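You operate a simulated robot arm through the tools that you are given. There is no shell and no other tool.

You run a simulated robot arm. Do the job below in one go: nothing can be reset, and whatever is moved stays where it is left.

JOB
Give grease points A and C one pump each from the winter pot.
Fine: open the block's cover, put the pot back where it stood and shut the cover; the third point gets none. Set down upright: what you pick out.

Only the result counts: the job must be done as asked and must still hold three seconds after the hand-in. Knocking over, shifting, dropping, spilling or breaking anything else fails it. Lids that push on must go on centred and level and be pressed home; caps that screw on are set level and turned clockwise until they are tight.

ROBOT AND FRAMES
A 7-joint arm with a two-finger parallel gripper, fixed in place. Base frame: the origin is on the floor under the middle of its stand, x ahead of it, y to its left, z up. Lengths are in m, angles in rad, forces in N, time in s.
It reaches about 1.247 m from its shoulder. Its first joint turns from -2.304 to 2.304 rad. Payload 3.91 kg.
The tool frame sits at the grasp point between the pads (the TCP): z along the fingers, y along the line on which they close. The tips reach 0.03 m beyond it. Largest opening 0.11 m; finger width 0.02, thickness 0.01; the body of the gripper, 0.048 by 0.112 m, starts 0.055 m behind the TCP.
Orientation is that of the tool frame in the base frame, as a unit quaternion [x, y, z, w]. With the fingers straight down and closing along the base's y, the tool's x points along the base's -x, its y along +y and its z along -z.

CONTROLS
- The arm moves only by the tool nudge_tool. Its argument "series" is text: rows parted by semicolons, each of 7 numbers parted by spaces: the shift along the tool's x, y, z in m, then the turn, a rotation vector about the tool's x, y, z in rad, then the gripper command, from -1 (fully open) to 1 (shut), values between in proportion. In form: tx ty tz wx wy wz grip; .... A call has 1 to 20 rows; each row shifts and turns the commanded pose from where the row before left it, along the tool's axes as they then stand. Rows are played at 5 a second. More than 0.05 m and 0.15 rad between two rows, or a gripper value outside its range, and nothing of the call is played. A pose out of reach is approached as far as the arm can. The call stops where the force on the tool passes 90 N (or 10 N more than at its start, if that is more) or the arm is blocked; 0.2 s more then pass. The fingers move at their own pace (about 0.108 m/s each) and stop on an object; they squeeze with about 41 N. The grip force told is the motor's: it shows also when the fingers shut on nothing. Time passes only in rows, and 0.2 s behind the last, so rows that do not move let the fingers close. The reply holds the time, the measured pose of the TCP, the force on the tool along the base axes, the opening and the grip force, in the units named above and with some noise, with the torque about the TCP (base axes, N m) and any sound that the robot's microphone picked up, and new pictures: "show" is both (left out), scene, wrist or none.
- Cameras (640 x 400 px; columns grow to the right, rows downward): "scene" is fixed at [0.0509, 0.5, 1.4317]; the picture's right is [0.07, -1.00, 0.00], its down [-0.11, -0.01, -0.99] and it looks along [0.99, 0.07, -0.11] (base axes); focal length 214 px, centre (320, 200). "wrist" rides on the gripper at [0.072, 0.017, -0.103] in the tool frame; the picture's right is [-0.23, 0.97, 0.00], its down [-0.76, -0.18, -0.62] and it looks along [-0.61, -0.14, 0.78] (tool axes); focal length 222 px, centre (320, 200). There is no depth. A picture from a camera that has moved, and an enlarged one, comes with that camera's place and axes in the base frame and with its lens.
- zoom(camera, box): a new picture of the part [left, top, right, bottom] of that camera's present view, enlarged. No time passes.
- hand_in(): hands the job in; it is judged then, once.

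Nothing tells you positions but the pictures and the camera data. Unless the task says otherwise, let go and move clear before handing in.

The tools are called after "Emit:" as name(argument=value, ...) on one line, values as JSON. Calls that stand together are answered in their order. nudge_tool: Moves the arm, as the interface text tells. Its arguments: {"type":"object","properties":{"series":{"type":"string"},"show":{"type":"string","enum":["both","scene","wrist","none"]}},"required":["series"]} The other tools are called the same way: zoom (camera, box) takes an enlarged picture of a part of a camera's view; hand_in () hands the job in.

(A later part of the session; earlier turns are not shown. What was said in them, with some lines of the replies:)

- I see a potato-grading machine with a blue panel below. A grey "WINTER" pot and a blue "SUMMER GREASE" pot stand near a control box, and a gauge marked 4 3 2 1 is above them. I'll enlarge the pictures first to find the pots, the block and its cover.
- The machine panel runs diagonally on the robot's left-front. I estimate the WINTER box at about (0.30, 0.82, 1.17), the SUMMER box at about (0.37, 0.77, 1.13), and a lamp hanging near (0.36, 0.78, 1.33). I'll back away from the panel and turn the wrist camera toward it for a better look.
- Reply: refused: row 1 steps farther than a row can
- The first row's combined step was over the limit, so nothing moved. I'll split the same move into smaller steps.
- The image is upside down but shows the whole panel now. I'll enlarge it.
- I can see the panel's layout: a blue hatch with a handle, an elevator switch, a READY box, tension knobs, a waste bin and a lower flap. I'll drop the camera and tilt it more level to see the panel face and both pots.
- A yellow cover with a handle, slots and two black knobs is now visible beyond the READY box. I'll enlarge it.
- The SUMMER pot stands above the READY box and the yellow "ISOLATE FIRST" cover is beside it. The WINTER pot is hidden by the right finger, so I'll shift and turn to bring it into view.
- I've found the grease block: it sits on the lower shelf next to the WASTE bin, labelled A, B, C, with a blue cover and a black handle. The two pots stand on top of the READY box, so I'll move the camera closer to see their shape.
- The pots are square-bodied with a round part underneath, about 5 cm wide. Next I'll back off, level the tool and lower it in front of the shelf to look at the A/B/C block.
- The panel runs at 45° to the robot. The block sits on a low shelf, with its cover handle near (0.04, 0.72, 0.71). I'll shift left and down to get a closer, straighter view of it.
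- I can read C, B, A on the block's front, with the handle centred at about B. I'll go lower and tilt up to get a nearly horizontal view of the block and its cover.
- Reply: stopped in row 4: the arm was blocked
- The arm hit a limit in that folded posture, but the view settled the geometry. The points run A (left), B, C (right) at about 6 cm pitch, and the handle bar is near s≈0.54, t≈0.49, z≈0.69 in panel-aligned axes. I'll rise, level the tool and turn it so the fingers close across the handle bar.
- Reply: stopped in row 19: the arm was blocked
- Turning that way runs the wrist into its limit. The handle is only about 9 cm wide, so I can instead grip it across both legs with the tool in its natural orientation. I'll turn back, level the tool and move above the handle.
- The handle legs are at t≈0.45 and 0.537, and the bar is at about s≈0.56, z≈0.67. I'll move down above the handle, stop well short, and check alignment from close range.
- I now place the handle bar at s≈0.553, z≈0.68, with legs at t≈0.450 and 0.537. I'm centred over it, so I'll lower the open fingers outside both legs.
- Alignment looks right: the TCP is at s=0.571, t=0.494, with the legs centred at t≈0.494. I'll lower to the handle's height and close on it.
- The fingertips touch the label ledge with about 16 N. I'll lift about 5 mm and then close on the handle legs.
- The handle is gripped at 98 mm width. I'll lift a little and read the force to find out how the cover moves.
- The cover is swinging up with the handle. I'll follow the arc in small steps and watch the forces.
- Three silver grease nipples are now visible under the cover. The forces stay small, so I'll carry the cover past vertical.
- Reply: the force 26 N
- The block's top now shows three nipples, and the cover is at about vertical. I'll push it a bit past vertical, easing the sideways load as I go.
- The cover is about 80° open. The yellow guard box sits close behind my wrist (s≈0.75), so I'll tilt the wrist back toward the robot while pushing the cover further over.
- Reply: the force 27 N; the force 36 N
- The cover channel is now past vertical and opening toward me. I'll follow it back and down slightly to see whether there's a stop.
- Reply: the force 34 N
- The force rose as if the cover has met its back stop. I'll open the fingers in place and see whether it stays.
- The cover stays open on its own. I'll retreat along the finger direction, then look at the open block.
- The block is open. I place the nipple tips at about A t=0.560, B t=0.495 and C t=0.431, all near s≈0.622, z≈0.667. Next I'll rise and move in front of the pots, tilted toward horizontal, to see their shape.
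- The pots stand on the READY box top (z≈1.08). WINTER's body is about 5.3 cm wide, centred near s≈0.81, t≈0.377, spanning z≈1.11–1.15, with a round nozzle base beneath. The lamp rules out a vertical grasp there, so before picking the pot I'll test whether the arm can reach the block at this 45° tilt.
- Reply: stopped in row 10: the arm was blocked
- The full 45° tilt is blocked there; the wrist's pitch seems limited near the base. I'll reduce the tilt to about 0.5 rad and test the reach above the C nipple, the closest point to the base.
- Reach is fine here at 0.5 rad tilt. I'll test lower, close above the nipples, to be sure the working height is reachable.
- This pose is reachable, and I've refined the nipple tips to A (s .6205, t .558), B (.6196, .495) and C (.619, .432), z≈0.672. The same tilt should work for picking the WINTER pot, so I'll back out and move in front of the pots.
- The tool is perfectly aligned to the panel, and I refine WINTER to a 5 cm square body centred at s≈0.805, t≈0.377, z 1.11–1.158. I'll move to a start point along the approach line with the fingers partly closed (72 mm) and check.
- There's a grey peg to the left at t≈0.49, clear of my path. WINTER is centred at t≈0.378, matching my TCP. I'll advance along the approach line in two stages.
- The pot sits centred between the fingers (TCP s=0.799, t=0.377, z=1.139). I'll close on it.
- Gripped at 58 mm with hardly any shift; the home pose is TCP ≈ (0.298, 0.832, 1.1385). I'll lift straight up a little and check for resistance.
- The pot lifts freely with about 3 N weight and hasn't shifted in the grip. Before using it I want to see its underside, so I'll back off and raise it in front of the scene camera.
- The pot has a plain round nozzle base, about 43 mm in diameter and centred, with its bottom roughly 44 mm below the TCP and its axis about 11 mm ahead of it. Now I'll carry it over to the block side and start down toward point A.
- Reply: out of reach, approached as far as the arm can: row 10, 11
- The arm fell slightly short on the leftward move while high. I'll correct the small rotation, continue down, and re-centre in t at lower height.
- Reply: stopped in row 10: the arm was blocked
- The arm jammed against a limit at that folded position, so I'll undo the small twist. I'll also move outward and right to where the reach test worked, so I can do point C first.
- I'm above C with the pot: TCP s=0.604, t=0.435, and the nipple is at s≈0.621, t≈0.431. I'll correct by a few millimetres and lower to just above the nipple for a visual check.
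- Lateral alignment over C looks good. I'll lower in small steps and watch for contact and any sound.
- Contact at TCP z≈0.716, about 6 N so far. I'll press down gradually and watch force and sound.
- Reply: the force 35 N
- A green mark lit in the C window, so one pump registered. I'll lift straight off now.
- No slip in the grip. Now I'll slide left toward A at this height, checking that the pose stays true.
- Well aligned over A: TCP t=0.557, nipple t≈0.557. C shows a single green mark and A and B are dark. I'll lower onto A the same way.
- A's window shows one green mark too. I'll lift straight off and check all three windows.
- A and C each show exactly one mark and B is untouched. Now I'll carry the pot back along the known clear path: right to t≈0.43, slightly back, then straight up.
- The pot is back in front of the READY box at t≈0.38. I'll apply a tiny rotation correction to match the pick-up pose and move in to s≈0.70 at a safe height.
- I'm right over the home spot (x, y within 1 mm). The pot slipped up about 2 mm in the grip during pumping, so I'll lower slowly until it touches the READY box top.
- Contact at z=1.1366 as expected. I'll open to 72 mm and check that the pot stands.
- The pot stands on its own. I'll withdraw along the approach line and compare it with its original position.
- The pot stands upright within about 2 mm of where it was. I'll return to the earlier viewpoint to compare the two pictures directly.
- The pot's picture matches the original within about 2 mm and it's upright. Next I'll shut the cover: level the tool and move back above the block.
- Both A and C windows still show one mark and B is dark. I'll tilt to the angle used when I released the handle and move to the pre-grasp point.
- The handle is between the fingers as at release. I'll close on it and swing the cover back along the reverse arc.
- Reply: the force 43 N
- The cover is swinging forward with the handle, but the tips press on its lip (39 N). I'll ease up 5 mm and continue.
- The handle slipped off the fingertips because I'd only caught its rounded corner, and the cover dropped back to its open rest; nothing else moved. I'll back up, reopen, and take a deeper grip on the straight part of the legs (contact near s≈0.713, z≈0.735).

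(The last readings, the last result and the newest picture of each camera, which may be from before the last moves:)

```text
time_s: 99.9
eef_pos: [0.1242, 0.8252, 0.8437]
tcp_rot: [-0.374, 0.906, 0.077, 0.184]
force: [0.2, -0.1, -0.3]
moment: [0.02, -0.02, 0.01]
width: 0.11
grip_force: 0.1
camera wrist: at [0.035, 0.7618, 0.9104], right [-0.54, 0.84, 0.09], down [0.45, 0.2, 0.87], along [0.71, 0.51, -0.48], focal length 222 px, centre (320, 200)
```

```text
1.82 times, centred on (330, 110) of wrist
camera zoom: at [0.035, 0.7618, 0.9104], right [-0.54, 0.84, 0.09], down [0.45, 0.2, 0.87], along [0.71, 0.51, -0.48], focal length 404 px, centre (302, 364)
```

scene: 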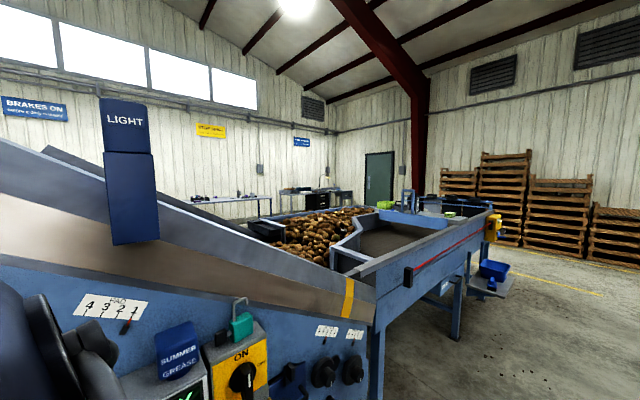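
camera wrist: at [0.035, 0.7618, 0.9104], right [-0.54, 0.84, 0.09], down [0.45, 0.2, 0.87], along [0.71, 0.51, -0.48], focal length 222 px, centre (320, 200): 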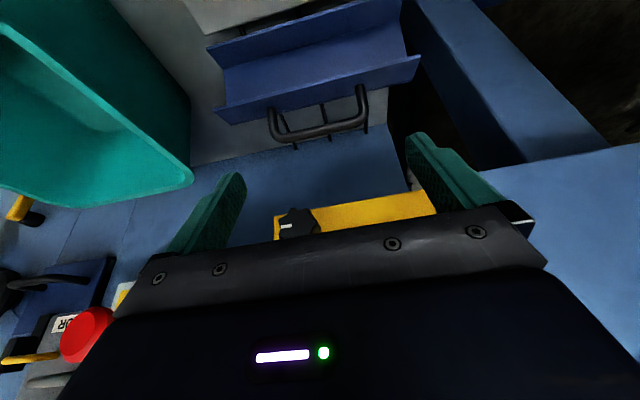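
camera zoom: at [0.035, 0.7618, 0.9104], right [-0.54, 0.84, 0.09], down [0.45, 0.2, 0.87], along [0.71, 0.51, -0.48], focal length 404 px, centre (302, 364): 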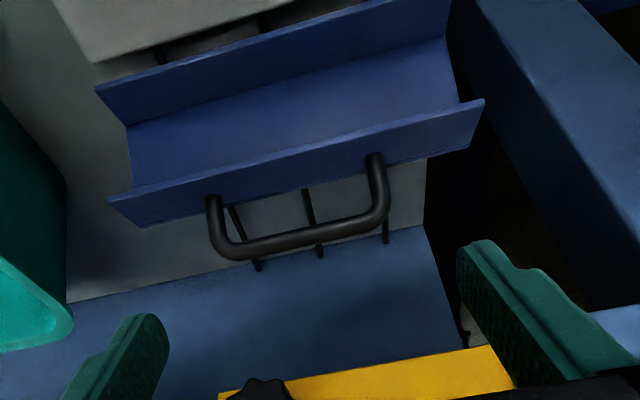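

Emit:
nudge_tool(series="0.0008 -0.0008 0.04 0 0 0 -1; 0.0008 -0.0008 0.03 0 0 0 -1; 0.0004 0 0.018 0 0 0 -1; 0 0 0 0 0 0 -1", show="wrist")

Emit:
zoom(camera="wrist", box=[180, 0, 480, 220])

```text
time_s: 100.9
eef_pos: [0.1479, 0.8482, 0.7618]
tcp_rot: [-0.374, 0.906, 0.077, 0.185]
force: [-0.1, -0.1, 0.2]
moment: [-0.02, 0.0, 0.02]
width: 0.11
grip_force: 0.1
camera wrist: at [0.0593, 0.7829, 0.8284], right [-0.54, 0.84, 0.09], down [0.45, 0.2, 0.87], along [0.71, 0.51, -0.48], focal length 222 px, centre (320, 200)
```

wrist: 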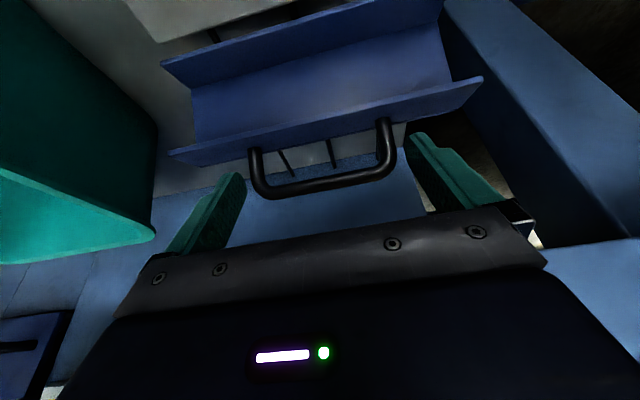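

```text
1.82 times, centred on (330, 110) of wrist
camera zoom: at [0.0593, 0.7829, 0.8284], right [-0.54, 0.84, 0.09], down [0.45, 0.2, 0.87], along [0.71, 0.51, -0.48], focal length 404 px, centre (302, 364)
```

zoom: 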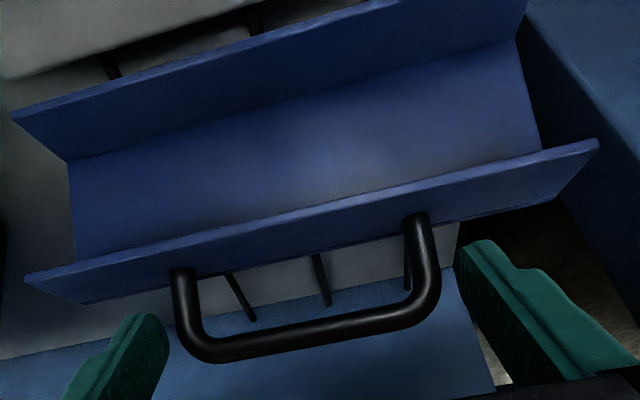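

Emit:
nudge_tool(series="0.0005 0 0.006 0 0 0 -1; 0.0005 0 0.005 0 0 0 -1; 0 0 0 0 0 0 -1", show="wrist")

Emit:
zoom(camera="wrist", box=[180, 0, 480, 220])

```text
time_s: 101.7
eef_pos: [0.1512, 0.8493, 0.7508]
tcp_rot: [-0.373, 0.906, 0.077, 0.184]
force: [-0.4, -0.1, 0.1]
moment: [0.0, -0.01, -0.01]
width: 0.11
grip_force: 0.0
camera wrist: at [0.0617, 0.7851, 0.818], right [-0.54, 0.84, 0.09], down [0.45, 0.2, 0.87], along [0.71, 0.51, -0.48], focal length 222 px, centre (320, 200)
```

wrist: 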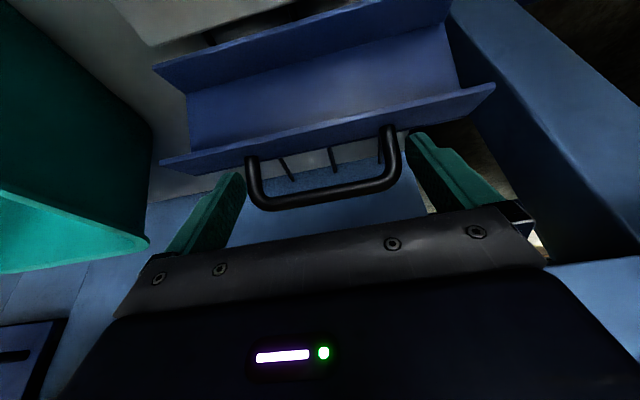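

```text
1.82 times, centred on (330, 110) of wrist
camera zoom: at [0.0617, 0.7851, 0.818], right [-0.54, 0.84, 0.09], down [0.45, 0.2, 0.87], along [0.71, 0.51, -0.48], focal length 404 px, centre (302, 364)
```

zoom: 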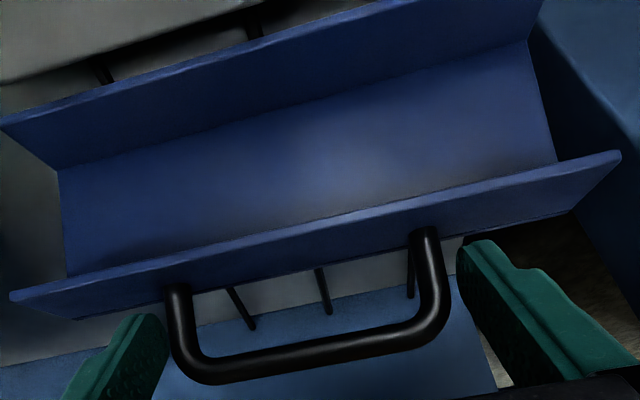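

The fingertips now reach nearly to the lip alongside the straight legs, with no contact force. I'll close.

Emit:
nudge_tool(series="0 0 0 0 0 0 0.5; 0 0 0 0 0 0 1; 0 0 0 0 0 0 1; 0 0 0 0 0 0 1", show="none")

```text
time_s: 102.7
eef_pos: [0.1514, 0.8482, 0.7515]
tcp_rot: [-0.374, 0.906, 0.077, 0.184]
force: [-2.2, 6.3, -2.1]
moment: [0.37, -0.06, -0.03]
width: 0.0988
grip_force: 44.9
```

Good solid grip at 98.8 mm. I'll swing the cover forward keeping the tilt constant, in small arc steps.

Emit:
nudge_tool(series="0.0055 0.0005 -0.007 0 0 0 1; 0.0055 0 -0.007 0 0 0 1; 0 0 0 0 0 0 1", show="wrist")

```text
time_s: 103.5
eef_pos: [0.1392, 0.8379, 0.7599]
tcp_rot: [-0.373, 0.906, 0.076, 0.184]
force: [7.7, 9.5, -6.2]
moment: [0.73, -1.11, -0.17]
width: 0.0987
grip_force: 45.1
camera wrist: at [0.0508, 0.775, 0.8268], right [-0.54, 0.84, 0.09], down [0.45, 0.2, 0.87], along [0.71, 0.51, -0.48], focal length 222 px, centre (320, 200)
```

wrist: 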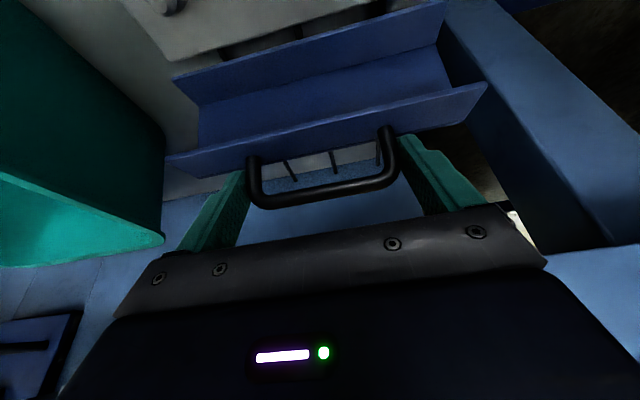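

Emit:
nudge_tool(series="0.0058 0 -0.0051 0 0 0 1; 0.0058 0 -0.0051 0 0 0 1; 0.0072 0 -0.0043 0 0 0 1; 0.0071 0 -0.0043 0 0 0 1; 0 0 0 0 0 0 1", show="wrist")

```text
time_s: 104.7
eef_pos: [0.1158, 0.8165, 0.7677]
tcp_rot: [-0.373, 0.906, 0.077, 0.184]
force: [16.7, 2.7, 6.3]
moment: [0.33, -1.77, -0.03]
width: 0.0985
grip_force: 45.4
camera wrist: at [0.0284, 0.7527, 0.8343], right [-0.54, 0.84, 0.09], down [0.45, 0.2, 0.87], along [0.71, 0.51, -0.48], focal length 222 px, centre (320, 200)
```

wrist: 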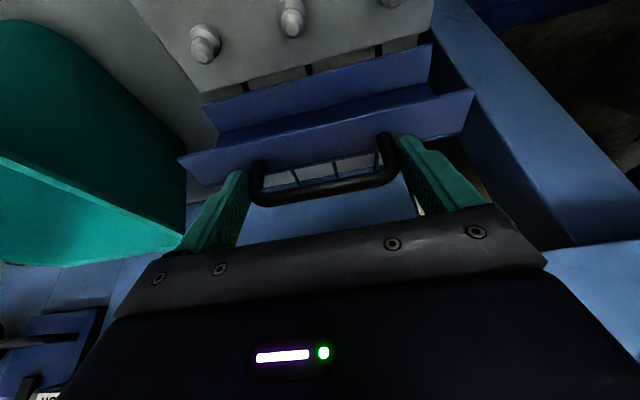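

Emit:
nudge_tool(series="0.0077 -0.001 -0.0027 0 0 0 1; 0.0076 0 -0.0027 0 0 0 1; 0.0082 0 -0.0017 0 0 0 1; 0.0081 0 -0.0016 0 0 0 1; 0 0 0 0 0 0 1", show="wrist")

```text
time_s: 105.9
eef_pos: [0.0941, 0.7918, 0.7632]
tcp_rot: [-0.374, 0.906, 0.077, 0.184]
force: [5.4, 10.1, 10.9]
moment: [1.13, -1.05, 0.04]
width: 0.0983
grip_force: 45.5
camera wrist: at [0.0051, 0.7291, 0.8294], right [-0.54, 0.84, 0.09], down [0.45, 0.2, 0.87], along [0.71, 0.51, -0.48], focal length 222 px, centre (320, 200)
```

wrist: 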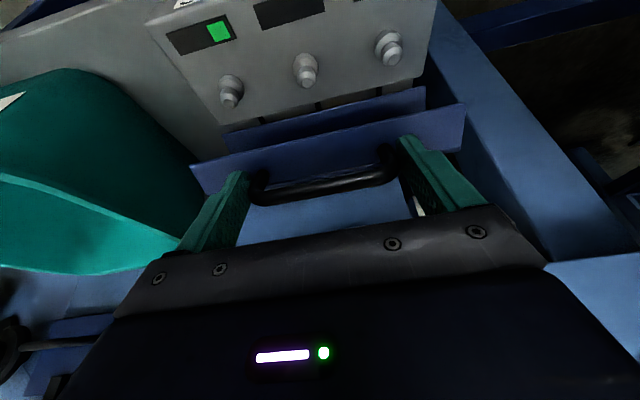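

Emit:
nudge_tool(series="0.0082 0 -0.0002 0 0 0 1; 0.0081 0 -0.0002 0 0 0 1; 0.0082 0 0.0012 0 0 0 1; 0.0082 0 0.0013 0 0 0 1; 0 0 0 0 0 0 1", show="wrist")

```text
time_s: 107.1
eef_pos: [0.072, 0.7707, 0.7472]
tcp_rot: [-0.374, 0.906, 0.077, 0.184]
force: [-3.4, 9.9, 9.9]
moment: [0.91, -0.64, 0.16]
width: 0.0989
grip_force: 45.2
camera wrist: at [-0.0161, 0.7079, 0.815], right [-0.54, 0.84, 0.09], down [0.45, 0.2, 0.87], along [0.71, 0.51, -0.48], focal length 222 px, centre (320, 200)
```

wrist: 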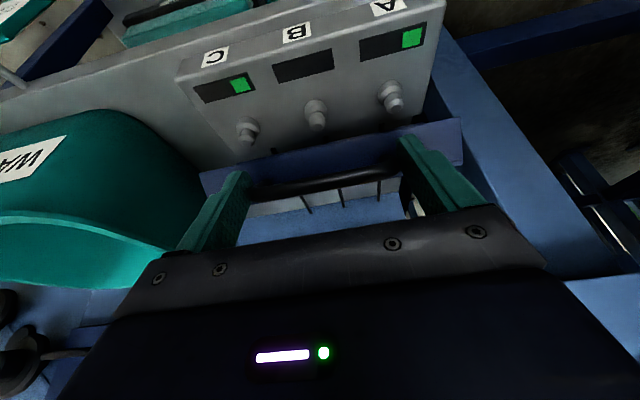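

Emit:
nudge_tool(series="0.0071 0 0.0023 0 0 0 1; 0.0071 0 0.0023 0 0 0 1; 0.0073 0 0.004 0 0 0 1; 0.0073 0 0.0041 0 0 0 1; 0 0 0 0 0 0 1", show="wrist")

```text
time_s: 108.3
eef_pos: [0.0588, 0.7575, 0.7257]
tcp_rot: [-0.375, 0.905, 0.077, 0.184]
force: [-7.9, 13.0, 12.6]
moment: [1.14, -0.81, 0.31]
width: 0.0979
grip_force: 44.9
camera wrist: at [-0.0311, 0.6933, 0.7923], right [-0.54, 0.84, 0.09], down [0.45, 0.2, 0.87], along [0.71, 0.51, -0.48], focal length 222 px, centre (320, 200)
```

wrist: 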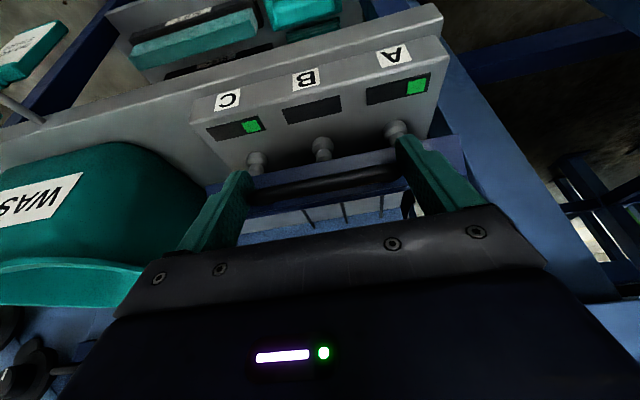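

The cover is down to about 25° from shut. I'll continue lowering it along the arc.

Emit:
nudge_tool(series="0.0082 0.0005 0.0056 0 0 0 1; 0.0082 0.0005 0.0056 0 0 0 1; 0 0 0 0 0 0 1", show="wrist")

```text
time_s: 109.1
eef_pos: [0.051, 0.7499, 0.7088]
tcp_rot: [-0.373, 0.906, 0.077, 0.184]
force: [-1.3, 8.0, 9.7]
moment: [0.83, -0.88, -0.1]
width: 0.098
grip_force: 45.3
camera wrist: at [-0.0385, 0.6862, 0.7755], right [-0.54, 0.84, 0.09], down [0.45, 0.2, 0.87], along [0.71, 0.51, -0.48], focal length 222 px, centre (320, 200)
```

wrist: 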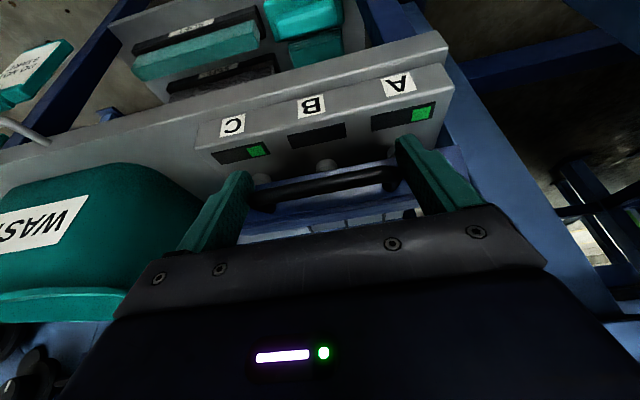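

Emit:
nudge_tool(series="0.0067 0 0.0069 0 0 0 1; 0.0067 0 0.0069 0 0 0 1; 0 0 0 0 0 0 1", show="wrist")

Emit:
zoom(camera="wrist", box=[180, 40, 480, 240])

```text
time_s: 109.9
eef_pos: [0.0463, 0.7456, 0.6908]
tcp_rot: [-0.373, 0.906, 0.077, 0.183]
force: [-3.9, -2.1, 13.9]
moment: [1.17, -0.79, -0.1]
width: 0.098
grip_force: 44.8
camera wrist: at [-0.0427, 0.682, 0.7582], right [-0.54, 0.84, 0.09], down [0.45, 0.2, 0.87], along [0.71, 0.51, -0.48], focal length 222 px, centre (320, 200)
```

wrist: 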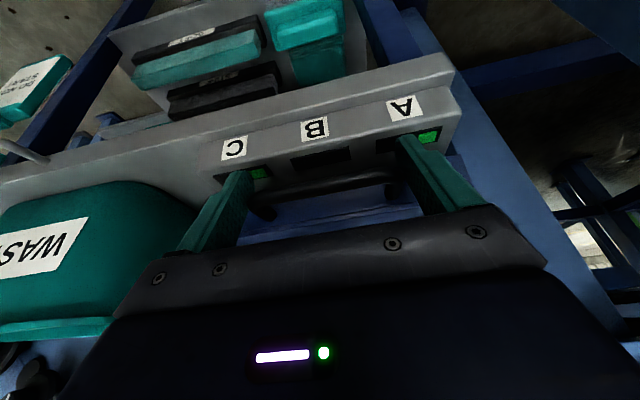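

```text
2.00 times, centred on (330, 140) of wrist
camera zoom: at [-0.0427, 0.682, 0.7582], right [-0.54, 0.84, 0.09], down [0.45, 0.2, 0.87], along [0.71, 0.51, -0.48], focal length 444 px, centre (300, 320)
```

zoom: 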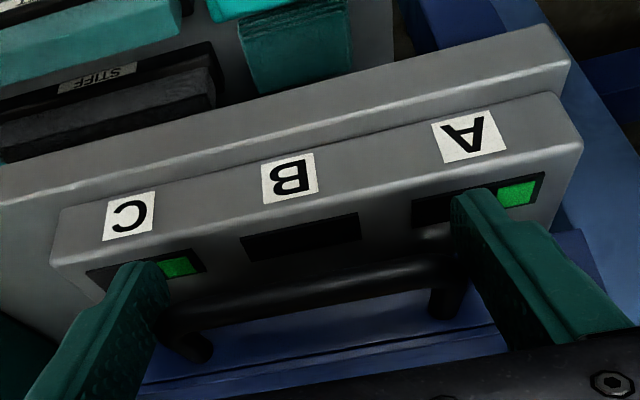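

Emit:
nudge_tool(series="0.0029 0 0.0037 0 0 0 1; 0.0029 0 0.0036 0 0 0 1; 0 0 0 0 0 0 1", show="wrist")

Emit:
zoom(camera="wrist", box=[180, 40, 480, 240])

```text
time_s: 110.7
eef_pos: [0.0441, 0.7441, 0.6813]
tcp_rot: [-0.374, 0.906, 0.076, 0.183]
force: [1.0, 5.8, 10.7]
moment: [1.23, -0.73, 0.02]
width: 0.0977
grip_force: 45.6
camera wrist: at [-0.0445, 0.6801, 0.7489], right [-0.54, 0.84, 0.09], down [0.45, 0.2, 0.87], along [0.71, 0.51, -0.48], focal length 222 px, centre (320, 200)
```

wrist: 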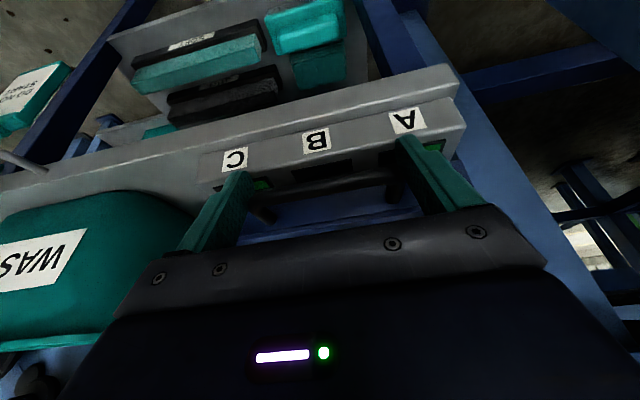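

```text
2.00 times, centred on (330, 140) of wrist
camera zoom: at [-0.0445, 0.6801, 0.7489], right [-0.54, 0.84, 0.09], down [0.45, 0.2, 0.87], along [0.71, 0.51, -0.48], focal length 444 px, centre (300, 320)
```

zoom: 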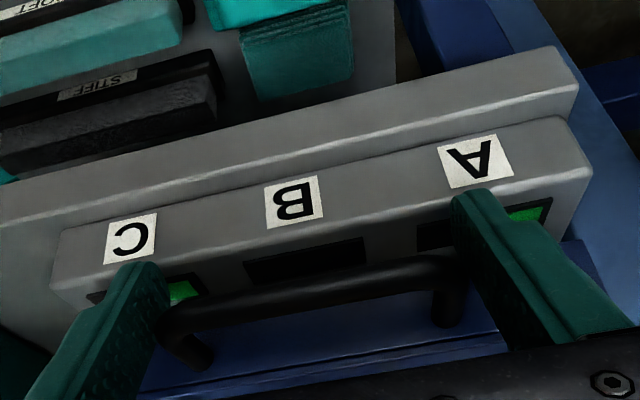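

Nearly shut, with only light reaction. I'll ease down 2 mm more and release, letting the cover settle, then check.

Emit:
nudge_tool(series="0.0008 0 0.0019 0 0 0 1; 0 0 0 0 0 0 0.2; 0 0 0 0 0 0 -1; 0 0 0 0 0 0 -1; 0 0 0 0 0 0 -1", show="wrist")

Emit:
zoom(camera="wrist", box=[180, 40, 480, 240])

```text
time_s: 111.9
eef_pos: [0.0435, 0.7428, 0.6788]
tcp_rot: [-0.373, 0.906, 0.077, 0.183]
force: [0.8, -0.8, -0.3]
moment: [-0.02, -0.01, -0.01]
width: 0.11
grip_force: 0.0
camera wrist: at [-0.0448, 0.6794, 0.7457], right [-0.54, 0.84, 0.09], down [0.45, 0.2, 0.87], along [0.71, 0.51, -0.48], focal length 222 px, centre (320, 200)
```

wrist: 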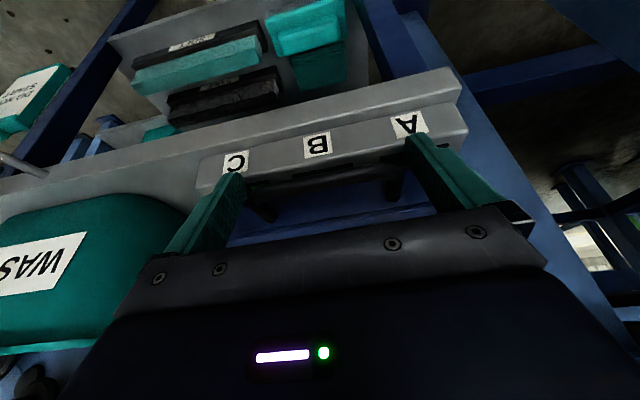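

```text
2.00 times, centred on (330, 140) of wrist
camera zoom: at [-0.0448, 0.6794, 0.7457], right [-0.54, 0.84, 0.09], down [0.45, 0.2, 0.87], along [0.71, 0.51, -0.48], focal length 444 px, centre (300, 320)
```

zoom: 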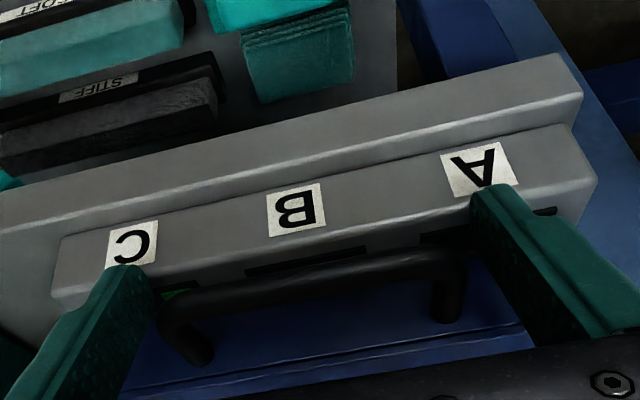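

The cover dropped into place. I'll withdraw along the finger line without touching the handle and check that it's fully shut.

Emit:
nudge_tool(series="0 0.0005 -0.02 0 0 0 -1; 0 0 -0.04 0 0 0 -1; 0 0 -0.04 0 0 0 -1; 0 0 -0.03 0 0.1 0 -1; 0 0 -0.03 0 0.1 0 -1; 0 0 -0.03 0 0.1 0 -1; 0 0 0 0 0.1 0 -1; 0 0 0 0 0 0 -1", show="wrist")

Emit:
zoom(camera="wrist", box=[200, 20, 440, 220])

```text
time_s: 112.5
eef_pos: [0.0538, 0.7455, 0.7186]
tcp_rot: [-0.362, 0.91, 0.081, 0.186]
force: [-43.1, 38.3, 10.6]
moment: [1.94, 0.63, 1.43]
width: 0.1102
grip_force: 0.4
stopped in row 2: the force on the tool passed its limit at 110 N (the readings are from after the stop); the commanded pose is now the measured one
camera wrist: at [-0.0361, 0.6829, 0.7854], right [-0.52, 0.85, 0.1], down [0.46, 0.18, 0.87], along [0.72, 0.5, -0.48], focal length 222 px, centre (320, 200)
```

wrist: 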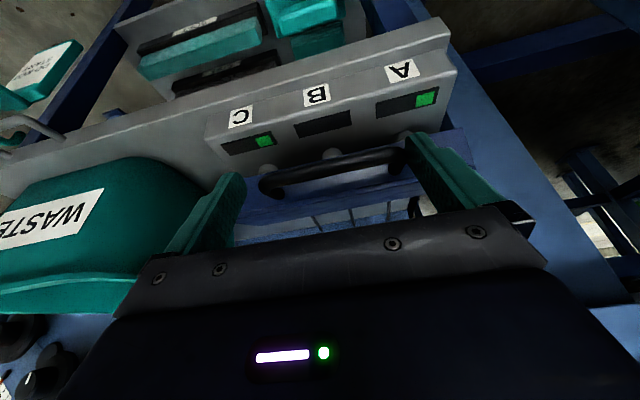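

```text
2.00 times, centred on (320, 120) of wrist
camera zoom: at [-0.0361, 0.6829, 0.7854], right [-0.52, 0.85, 0.1], down [0.46, 0.18, 0.87], along [0.72, 0.5, -0.48], focal length 444 px, centre (320, 360)
```

zoom: 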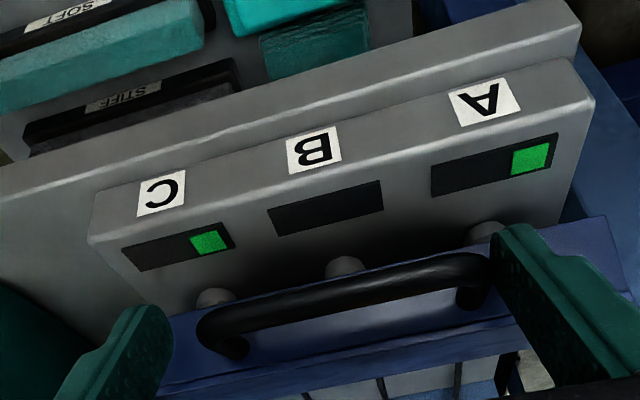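

The A-side finger caught the handle while withdrawing and lifted the cover part-way; the motion stopped on force. I'll look closely before moving again.

Emit:
zoom(camera="wrist", box=[340, 90, 480, 220])

Emit:
zoom(camera="wrist", box=[180, 120, 340, 240])

```text
3.08 times, centred on (410, 155) of wrist
camera zoom: at [-0.0361, 0.6829, 0.7854], right [-0.52, 0.85, 0.1], down [0.46, 0.18, 0.87], along [0.72, 0.5, -0.48], focal length 684 px, centre (43, 338)
```

zoom: 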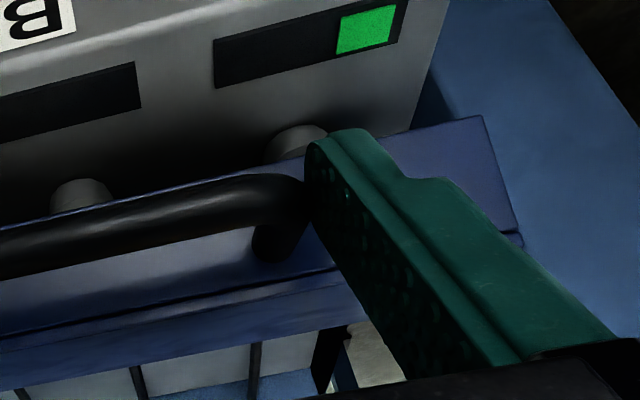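

```text
3.33 times, centred on (260, 180) of wrist
camera zoom: at [-0.0361, 0.6829, 0.7854], right [-0.52, 0.85, 0.1], down [0.46, 0.18, 0.87], along [0.72, 0.5, -0.48], focal length 740 px, centre (520, 267)
```

zoom: 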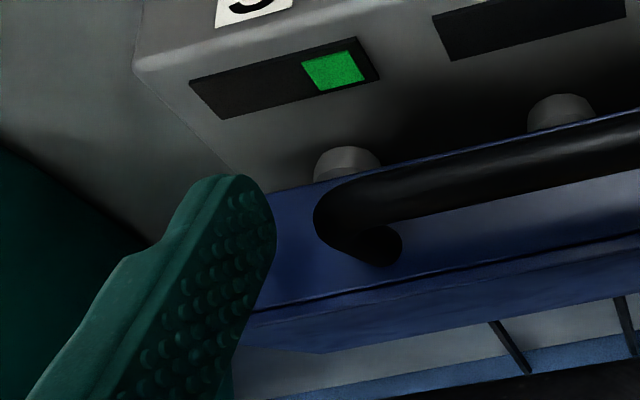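

The handle is only held by friction on the A-side finger, and the arm drifted about 5 mm sideways while retreating toward the base. I'll lower the cover back down with that contact, re-centre, and then leave by going straight up instead of backward.

Emit:
nudge_tool(series="0.0076 0 0.0077 0 0 0 -1; 0.0076 0 0.0077 0 0 0 -1; 0.0076 0 0.0077 0 0 0 -1; 0 0 0 0 0 0 -1", show="wrist")

Emit:
zoom(camera="wrist", box=[180, 40, 480, 240])

```text
time_s: 113.5
eef_pos: [0.0464, 0.7373, 0.6956]
tcp_rot: [-0.36, 0.911, 0.084, 0.183]
force: [-36.7, 51.4, 6.3]
moment: [1.76, 0.17, 0.55]
width: 0.1103
grip_force: 0.9
camera wrist: at [-0.0432, 0.6748, 0.762], right [-0.52, 0.85, 0.11], down [0.47, 0.17, 0.87], along [0.72, 0.5, -0.48], focal length 222 px, centre (320, 200)
```

wrist: 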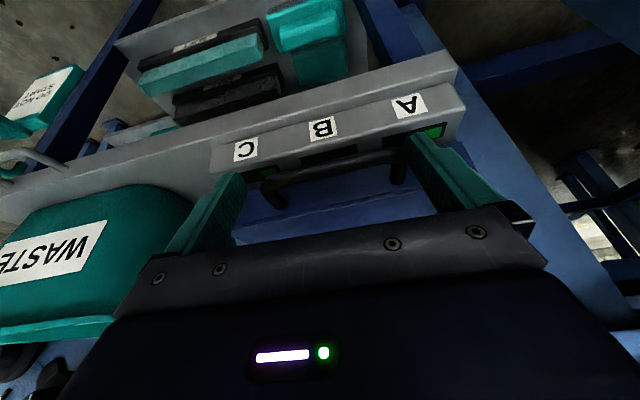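

```text
2.00 times, centred on (330, 140) of wrist
camera zoom: at [-0.0432, 0.6748, 0.762], right [-0.52, 0.85, 0.11], down [0.47, 0.17, 0.87], along [0.72, 0.5, -0.48], focal length 444 px, centre (300, 320)
```

zoom: 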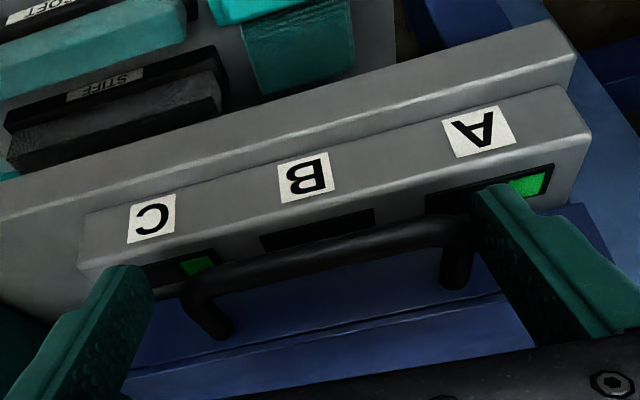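

The cover is nearly shut again, but there's 60 N of sideways load on the A-side finger. I'll shift the tool toward +t to relieve it.

Emit:
nudge_tool(series="0 0.003 0 0 0 0 -1; 0 0.003 0 0 0 0 -1; 0 0 0 0 0 0 -1", show="wrist")

Emit:
zoom(camera="wrist", box=[180, 40, 480, 240])

```text
time_s: 114.3
eef_pos: [0.047, 0.7372, 0.6937]
tcp_rot: [-0.359, 0.912, 0.08, 0.183]
force: [-22.9, 8.8, 0.1]
moment: [0.07, 0.49, 0.96]
width: 0.1099
grip_force: 0.1
camera wrist: at [-0.0437, 0.6763, 0.7603], right [-0.51, 0.85, 0.1], down [0.47, 0.17, 0.87], along [0.72, 0.49, -0.49], focal length 222 px, centre (320, 200)
```

wrist: 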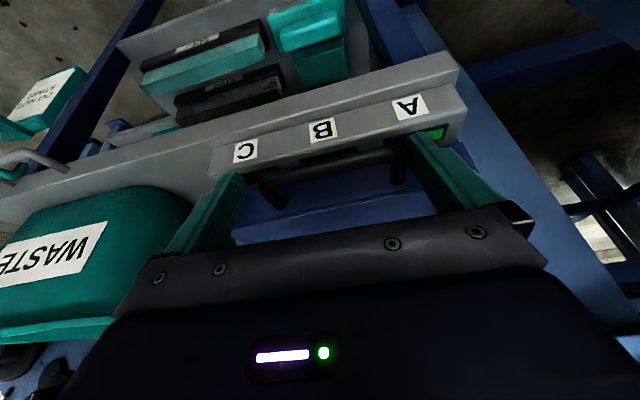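

```text
2.00 times, centred on (330, 140) of wrist
camera zoom: at [-0.0437, 0.6763, 0.7603], right [-0.51, 0.85, 0.1], down [0.47, 0.17, 0.87], along [0.72, 0.49, -0.49], focal length 444 px, centre (300, 320)
```

zoom: 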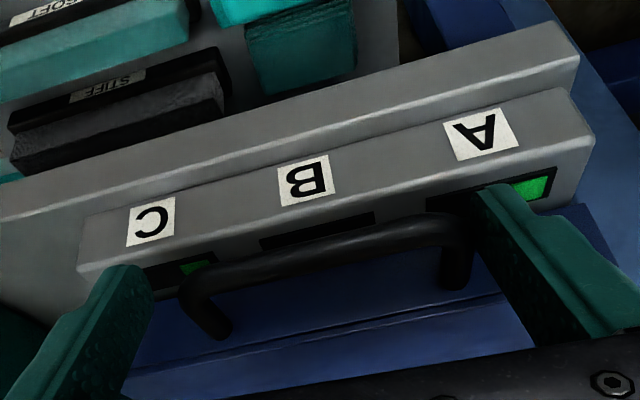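

Emit:
nudge_tool(series="0 0.003 0 0 0 0 -1; 0 0.003 0 0 0 0 -1; 0 0.002 0 0 0 0 -1; 0 0 0 0 0 0 -1", show="wrist")

Emit:
zoom(camera="wrist", box=[180, 40, 480, 240])

```text
time_s: 115.3
eef_pos: [0.0441, 0.7439, 0.6923]
tcp_rot: [-0.358, 0.912, 0.079, 0.184]
force: [-0.1, 0.3, -0.1]
moment: [-0.01, 0.01, 0.0]
width: 0.1099
grip_force: 0.2
camera wrist: at [-0.0471, 0.6826, 0.7592], right [-0.51, 0.85, 0.1], down [0.46, 0.17, 0.87], along [0.72, 0.49, -0.48], focal length 222 px, centre (320, 200)
```

wrist: 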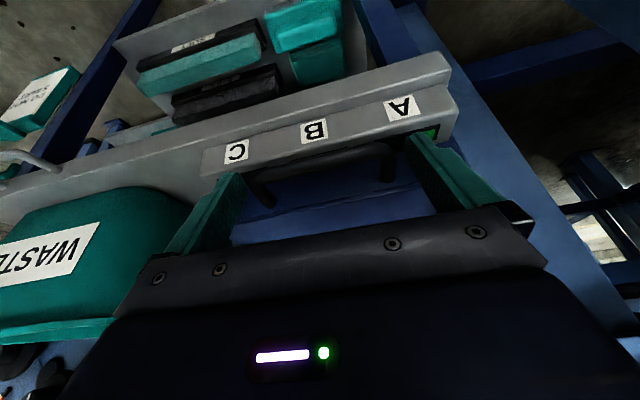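

```text
2.00 times, centred on (330, 140) of wrist
camera zoom: at [-0.0471, 0.6826, 0.7592], right [-0.51, 0.85, 0.1], down [0.46, 0.17, 0.87], along [0.72, 0.49, -0.48], focal length 444 px, centre (300, 320)
```

zoom: 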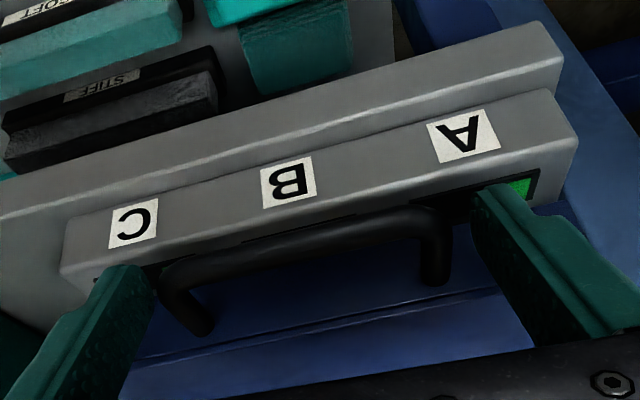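

The load is gone and the cover has dropped shut, with the fingers clear on both sides. I'll rise straight up slowly.

Emit:
nudge_tool(series="-0.0039 0 -0.0092 0 0 0 -1; -0.0039 0 -0.0092 0 0 0 -1; 0 0 0 0 0 0 -1", show="wrist")

Emit:
zoom(camera="wrist", box=[180, 40, 480, 240])

```text
time_s: 116.1
eef_pos: [0.0501, 0.7439, 0.7027]
tcp_rot: [-0.357, 0.912, 0.072, 0.187]
force: [-11.5, 14.6, -3.5]
moment: [0.07, 0.3, 0.24]
width: 0.1099
grip_force: 0.3
camera wrist: at [-0.0407, 0.6827, 0.7687], right [-0.51, 0.86, 0.09], down [0.45, 0.18, 0.87], along [0.73, 0.48, -0.48], focal length 222 px, centre (320, 200)
```

wrist: 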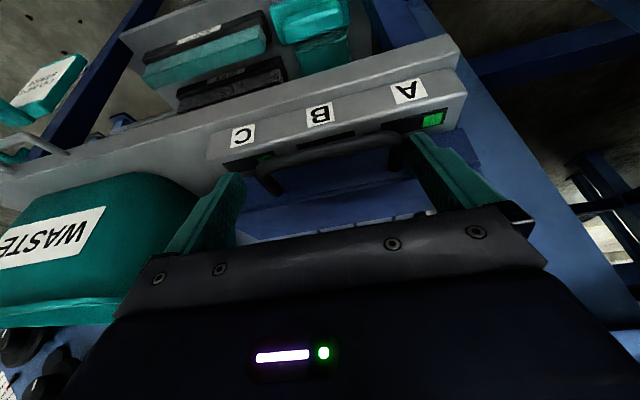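

```text
2.00 times, centred on (330, 140) of wrist
camera zoom: at [-0.0407, 0.6827, 0.7687], right [-0.51, 0.86, 0.09], down [0.45, 0.18, 0.87], along [0.73, 0.48, -0.48], focal length 444 px, centre (300, 320)
```

zoom: 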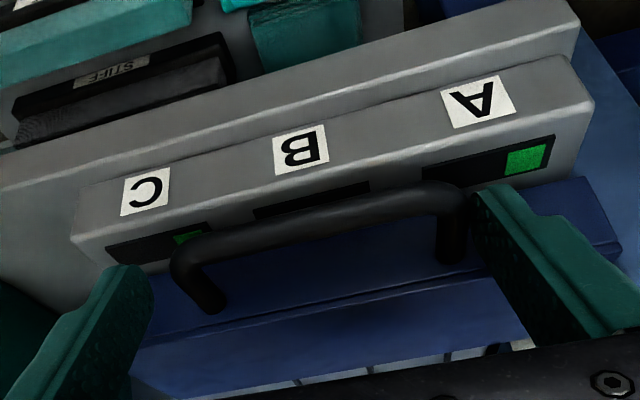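

The arm is near a joint limit with this tilt, so it drifts sideways when rising. I'll remove the tilt in place, since vertical worked well here earlier; the fingers stay outside the handle.

Emit:
nudge_tool(series="0 0.001 0 0 0.06 0 -1; 0 0 0 0 0.06 0 -1; 0 0 0 0 0.06 0 -1; 0 0 0 0 0 0 -1", show="wrist")

Emit:
zoom(camera="wrist", box=[180, 40, 480, 240])

```text
time_s: 117.1
eef_pos: [0.0267, 0.7396, 0.7096]
tcp_rot: [-0.371, 0.921, 0.044, 0.105]
force: [0.4, 0.0, 0.4]
moment: [-0.02, 0.03, 0.01]
width: 0.1098
grip_force: 0.1
camera wrist: at [-0.0528, 0.6868, 0.7939], right [-0.52, 0.85, 0.06], down [0.56, 0.29, 0.78], along [0.65, 0.43, -0.63], focal length 222 px, centre (320, 200)
```

wrist: 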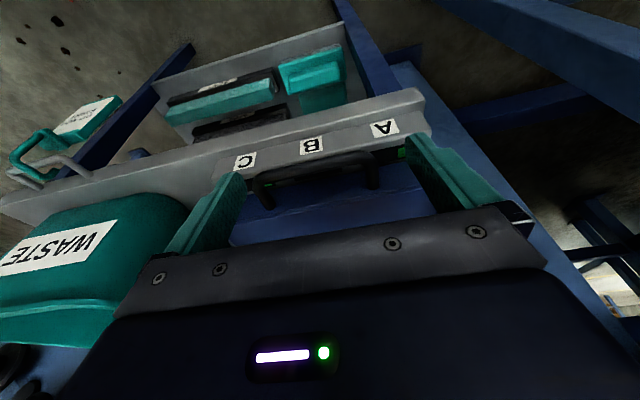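

```text
2.00 times, centred on (330, 140) of wrist
camera zoom: at [-0.0528, 0.6868, 0.7939], right [-0.52, 0.85, 0.06], down [0.56, 0.29, 0.78], along [0.65, 0.43, -0.63], focal length 444 px, centre (300, 320)
```

zoom: 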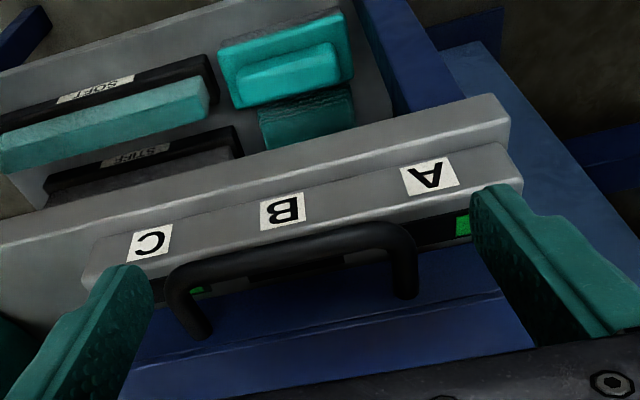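

The force is zero again and the cover is shut. The tool sits about 9 mm too far left, so I'll recentre, finish untilting and rise.

Emit:
nudge_tool(series="0 -0.009 0 0 0 0 -1; 0 0 0 0 0.08 0 -1; 0 0 0 0 0.08 0 -1; 0 0 0 0 0 0 -1", show="wrist")

Emit:
zoom(camera="wrist", box=[180, 40, 480, 240])

```text
time_s: 118.1
eef_pos: [0.0348, 0.7336, 0.7083]
tcp_rot: [-0.373, 0.927, 0.014, 0.031]
force: [-0.6, 0.1, 0.4]
moment: [0.01, -0.01, 0.0]
width: 0.11
grip_force: 0.1
camera wrist: at [-0.0356, 0.6907, 0.8074], right [-0.51, 0.86, 0.02], down [0.64, 0.37, 0.67], along [0.57, 0.36, -0.74], focal length 222 px, centre (320, 200)
```

wrist: 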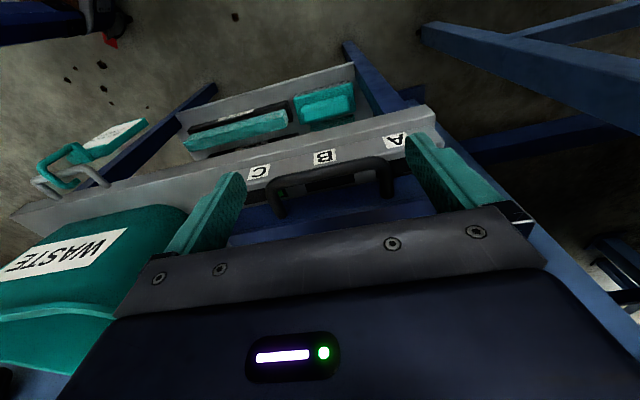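

```text
2.00 times, centred on (330, 140) of wrist
camera zoom: at [-0.0356, 0.6907, 0.8074], right [-0.51, 0.86, 0.02], down [0.64, 0.37, 0.67], along [0.57, 0.36, -0.74], focal length 444 px, centre (300, 320)
```

zoom: 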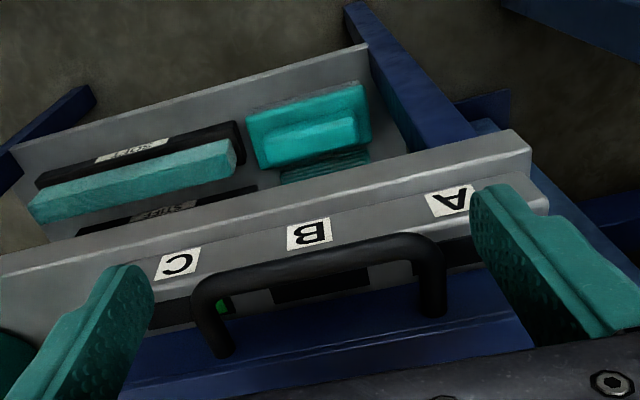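

Centred with clearance on both sides and near vertical. Now I'll rise.

Emit:
nudge_tool(series="0 0 -0.015 0 0 0 -1; 0 0 -0.02 0 0 0 -1; 0 0 -0.03 0 0 0 -1; 0 0 0 0 0 0 -1", show="wrist")

Emit:
zoom(camera="wrist", box=[180, 40, 480, 240])

```text
time_s: 119.1
eef_pos: [0.0301, 0.7308, 0.7735]
tcp_rot: [-0.374, 0.927, 0.015, 0.033]
force: [-0.2, 0.5, -0.4]
moment: [0.0, 0.01, -0.03]
width: 0.1102
grip_force: 0.1
camera wrist: at [-0.0396, 0.687, 0.8726], right [-0.51, 0.86, 0.02], down [0.64, 0.37, 0.67], along [0.57, 0.36, -0.74], focal length 222 px, centre (320, 200)
```

wrist: 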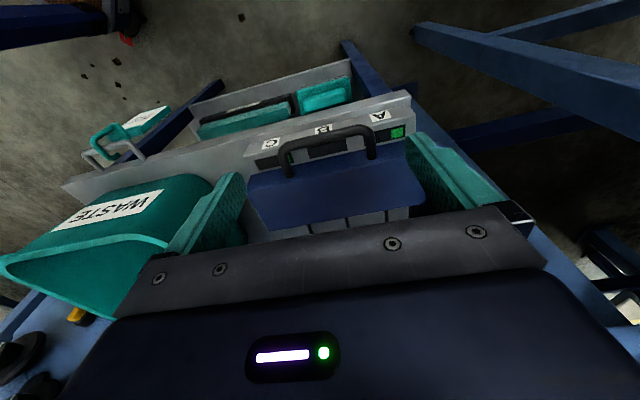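

```text
2.00 times, centred on (330, 140) of wrist
camera zoom: at [-0.0396, 0.687, 0.8726], right [-0.51, 0.86, 0.02], down [0.64, 0.37, 0.67], along [0.57, 0.36, -0.74], focal length 444 px, centre (300, 320)
```

zoom: 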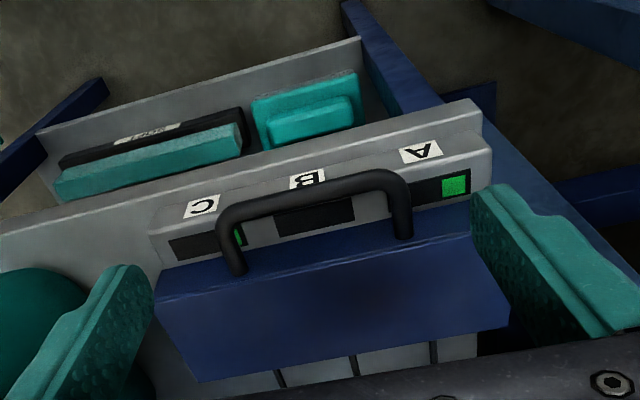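

The cover looks shut just as at the start. I'll go to the exact viewpoint I used before opening it and compare the two pictures.

Emit:
nudge_tool(series="-0.0164 -0.0013 -0.0289 0 0 0 -1; 0 0 0 0.002 0.0724 -0.028 -1; 0 0 0 0 0 0 -1", show="wrist")

Emit:
zoom(camera="wrist", box=[180, 20, 480, 220])

```text
time_s: 119.9
eef_pos: [0.0426, 0.74, 0.8045]
tcp_rot: [-0.387, 0.922, 0.0, -0.001]
force: [1.4, 0.2, 0.4]
moment: [-0.01, 0.01, 0.04]
width: 0.1101
grip_force: 0.1
camera wrist: at [-0.0215, 0.6995, 0.9082], right [-0.54, 0.84, 0.0], down [0.66, 0.42, 0.62], along [0.52, 0.33, -0.78], focal length 222 px, centre (320, 200)
```

wrist: 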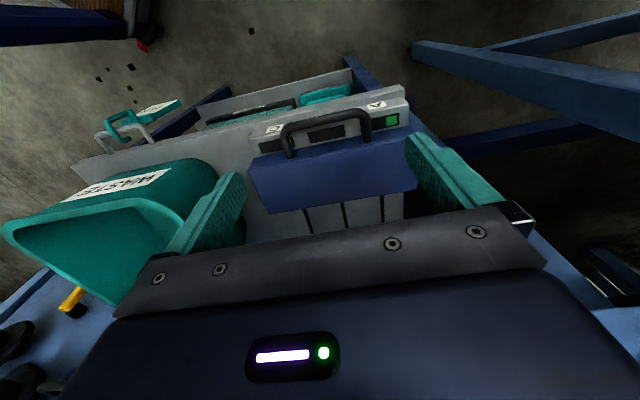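

```text
2.00 times, centred on (330, 120) of wrist
camera zoom: at [-0.0215, 0.6995, 0.9082], right [-0.54, 0.84, 0.0], down [0.66, 0.42, 0.62], along [0.52, 0.33, -0.78], focal length 444 px, centre (300, 360)
```

zoom: 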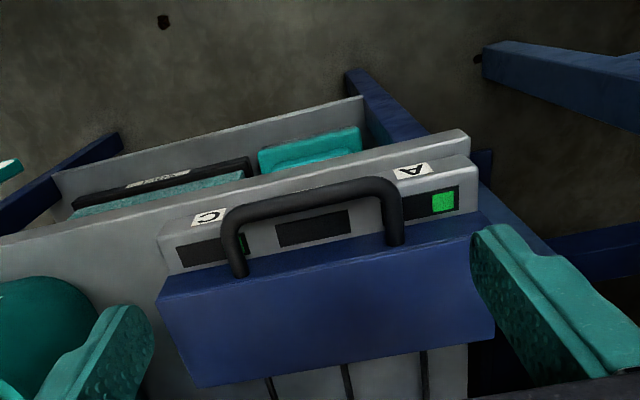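

The picture matches the original closed view pixel for pixel, with A and C marked and B dark. I'll move the arm up and clear and take a last look at everything.

Emit:
nudge_tool(series="0.02 0 -0.04 0 0 0 -1; 0.02 0 -0.045 0 0 0 -1; 0 0 -0.05 0 0 0 -1; 0 0 -0.05 0 0 0 -1; 0 0 -0.05 0 0 0 -1; 0 -0.04 0 0 0 0 -1; 0 -0.04 0 0 0 0 -1; 0 -0.04 0 0 0 0 -1; 0 -0.04 -0.02 0 0 0 -1; 0 0 0 0 0 0 -1", show="both")

Emit:
zoom(camera="scene", box=[0, 260, 280, 400])

Emit:
zoom(camera="wrist", box=[240, 40, 500, 220])

```text
time_s: 122.1
eef_pos: [0.1301, 0.5998, 1.0603]
tcp_rot: [-0.387, 0.922, -0.001, -0.003]
force: [0.4, -0.2, -0.6]
moment: [0.01, -0.03, 0.01]
width: 0.1099
grip_force: 0.1
camera wrist: at [0.066, 0.5599, 1.1632], right [-0.54, 0.84, 0.0], down [0.66, 0.42, 0.62], along [0.52, 0.33, -0.78], focal length 222 px, centre (320, 200)
```

scene: 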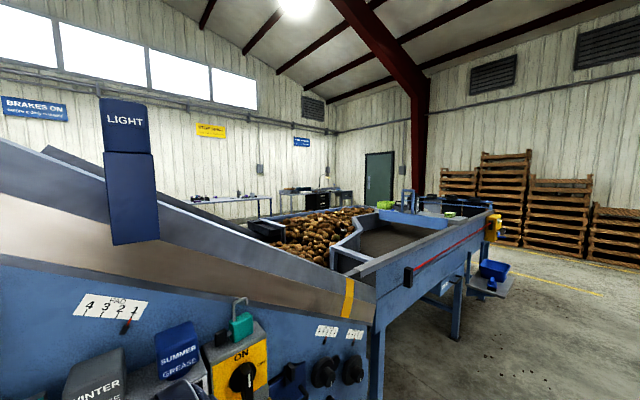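
wrist: 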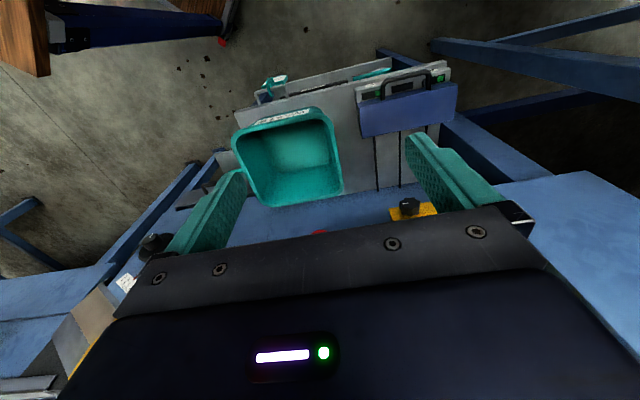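

```text
2.29 times, centred on (140, 330) of scene
camera zoom: at [0.0509, 0.5, 1.4317], right [0.07, -1.0, 0.0], down [-0.11, -0.01, -0.99], along [0.99, 0.07, -0.11], focal length 490 px, centre (731, -97)
```

zoom: 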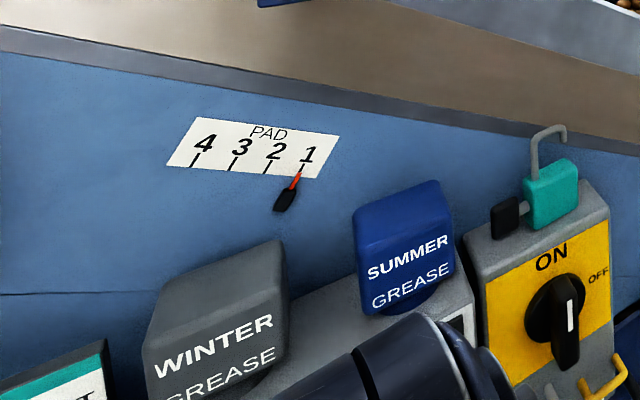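

```text
2.22 times, centred on (370, 130) of wrist
camera zoom: at [0.066, 0.5599, 1.1632], right [-0.54, 0.84, 0.0], down [0.66, 0.42, 0.62], along [0.52, 0.33, -0.78], focal length 494 px, centre (209, 356)
```

zoom: 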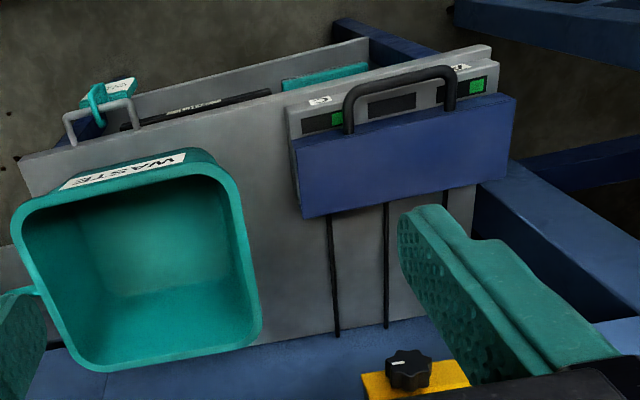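

Everything checks out:
- **Grease points:** A and C show one mark each, and B has none.
- **Cover:** shut, exactly as it looked at the start.
- **WINTER pot:** standing upright in its place, within about 3 mm.
- **SUMMER pot and WASTE bin:** undisturbed.

The gripper is open and clear, so I'm handing in.

Emit:
hand_in()

```text
The job is handed in.
```

I greased points A and C with one pump each from the winter pot, and handed the job in. The judge's result hasn't come back.

- **Grease points:** The block's windows show one green mark each for A and C. B is dark.
- **Winter pot:** It stands upright on the READY box, within about 3 mm of where it was.
- **Cover:** It is shut, and a picture from the viewpoint I used before opening it looks the same. Closing it took two tries: the handle slipped out of the fingers once and the cover fell back open. A finger then caught the handle as I backed off and lifted the cover part-way before the motion stopped at its force limit. I lowered it again and it dropped shut.
- **Everything else:** In the last pictures I saw nothing else knocked or moved. The gripper is open and clear of the machine.
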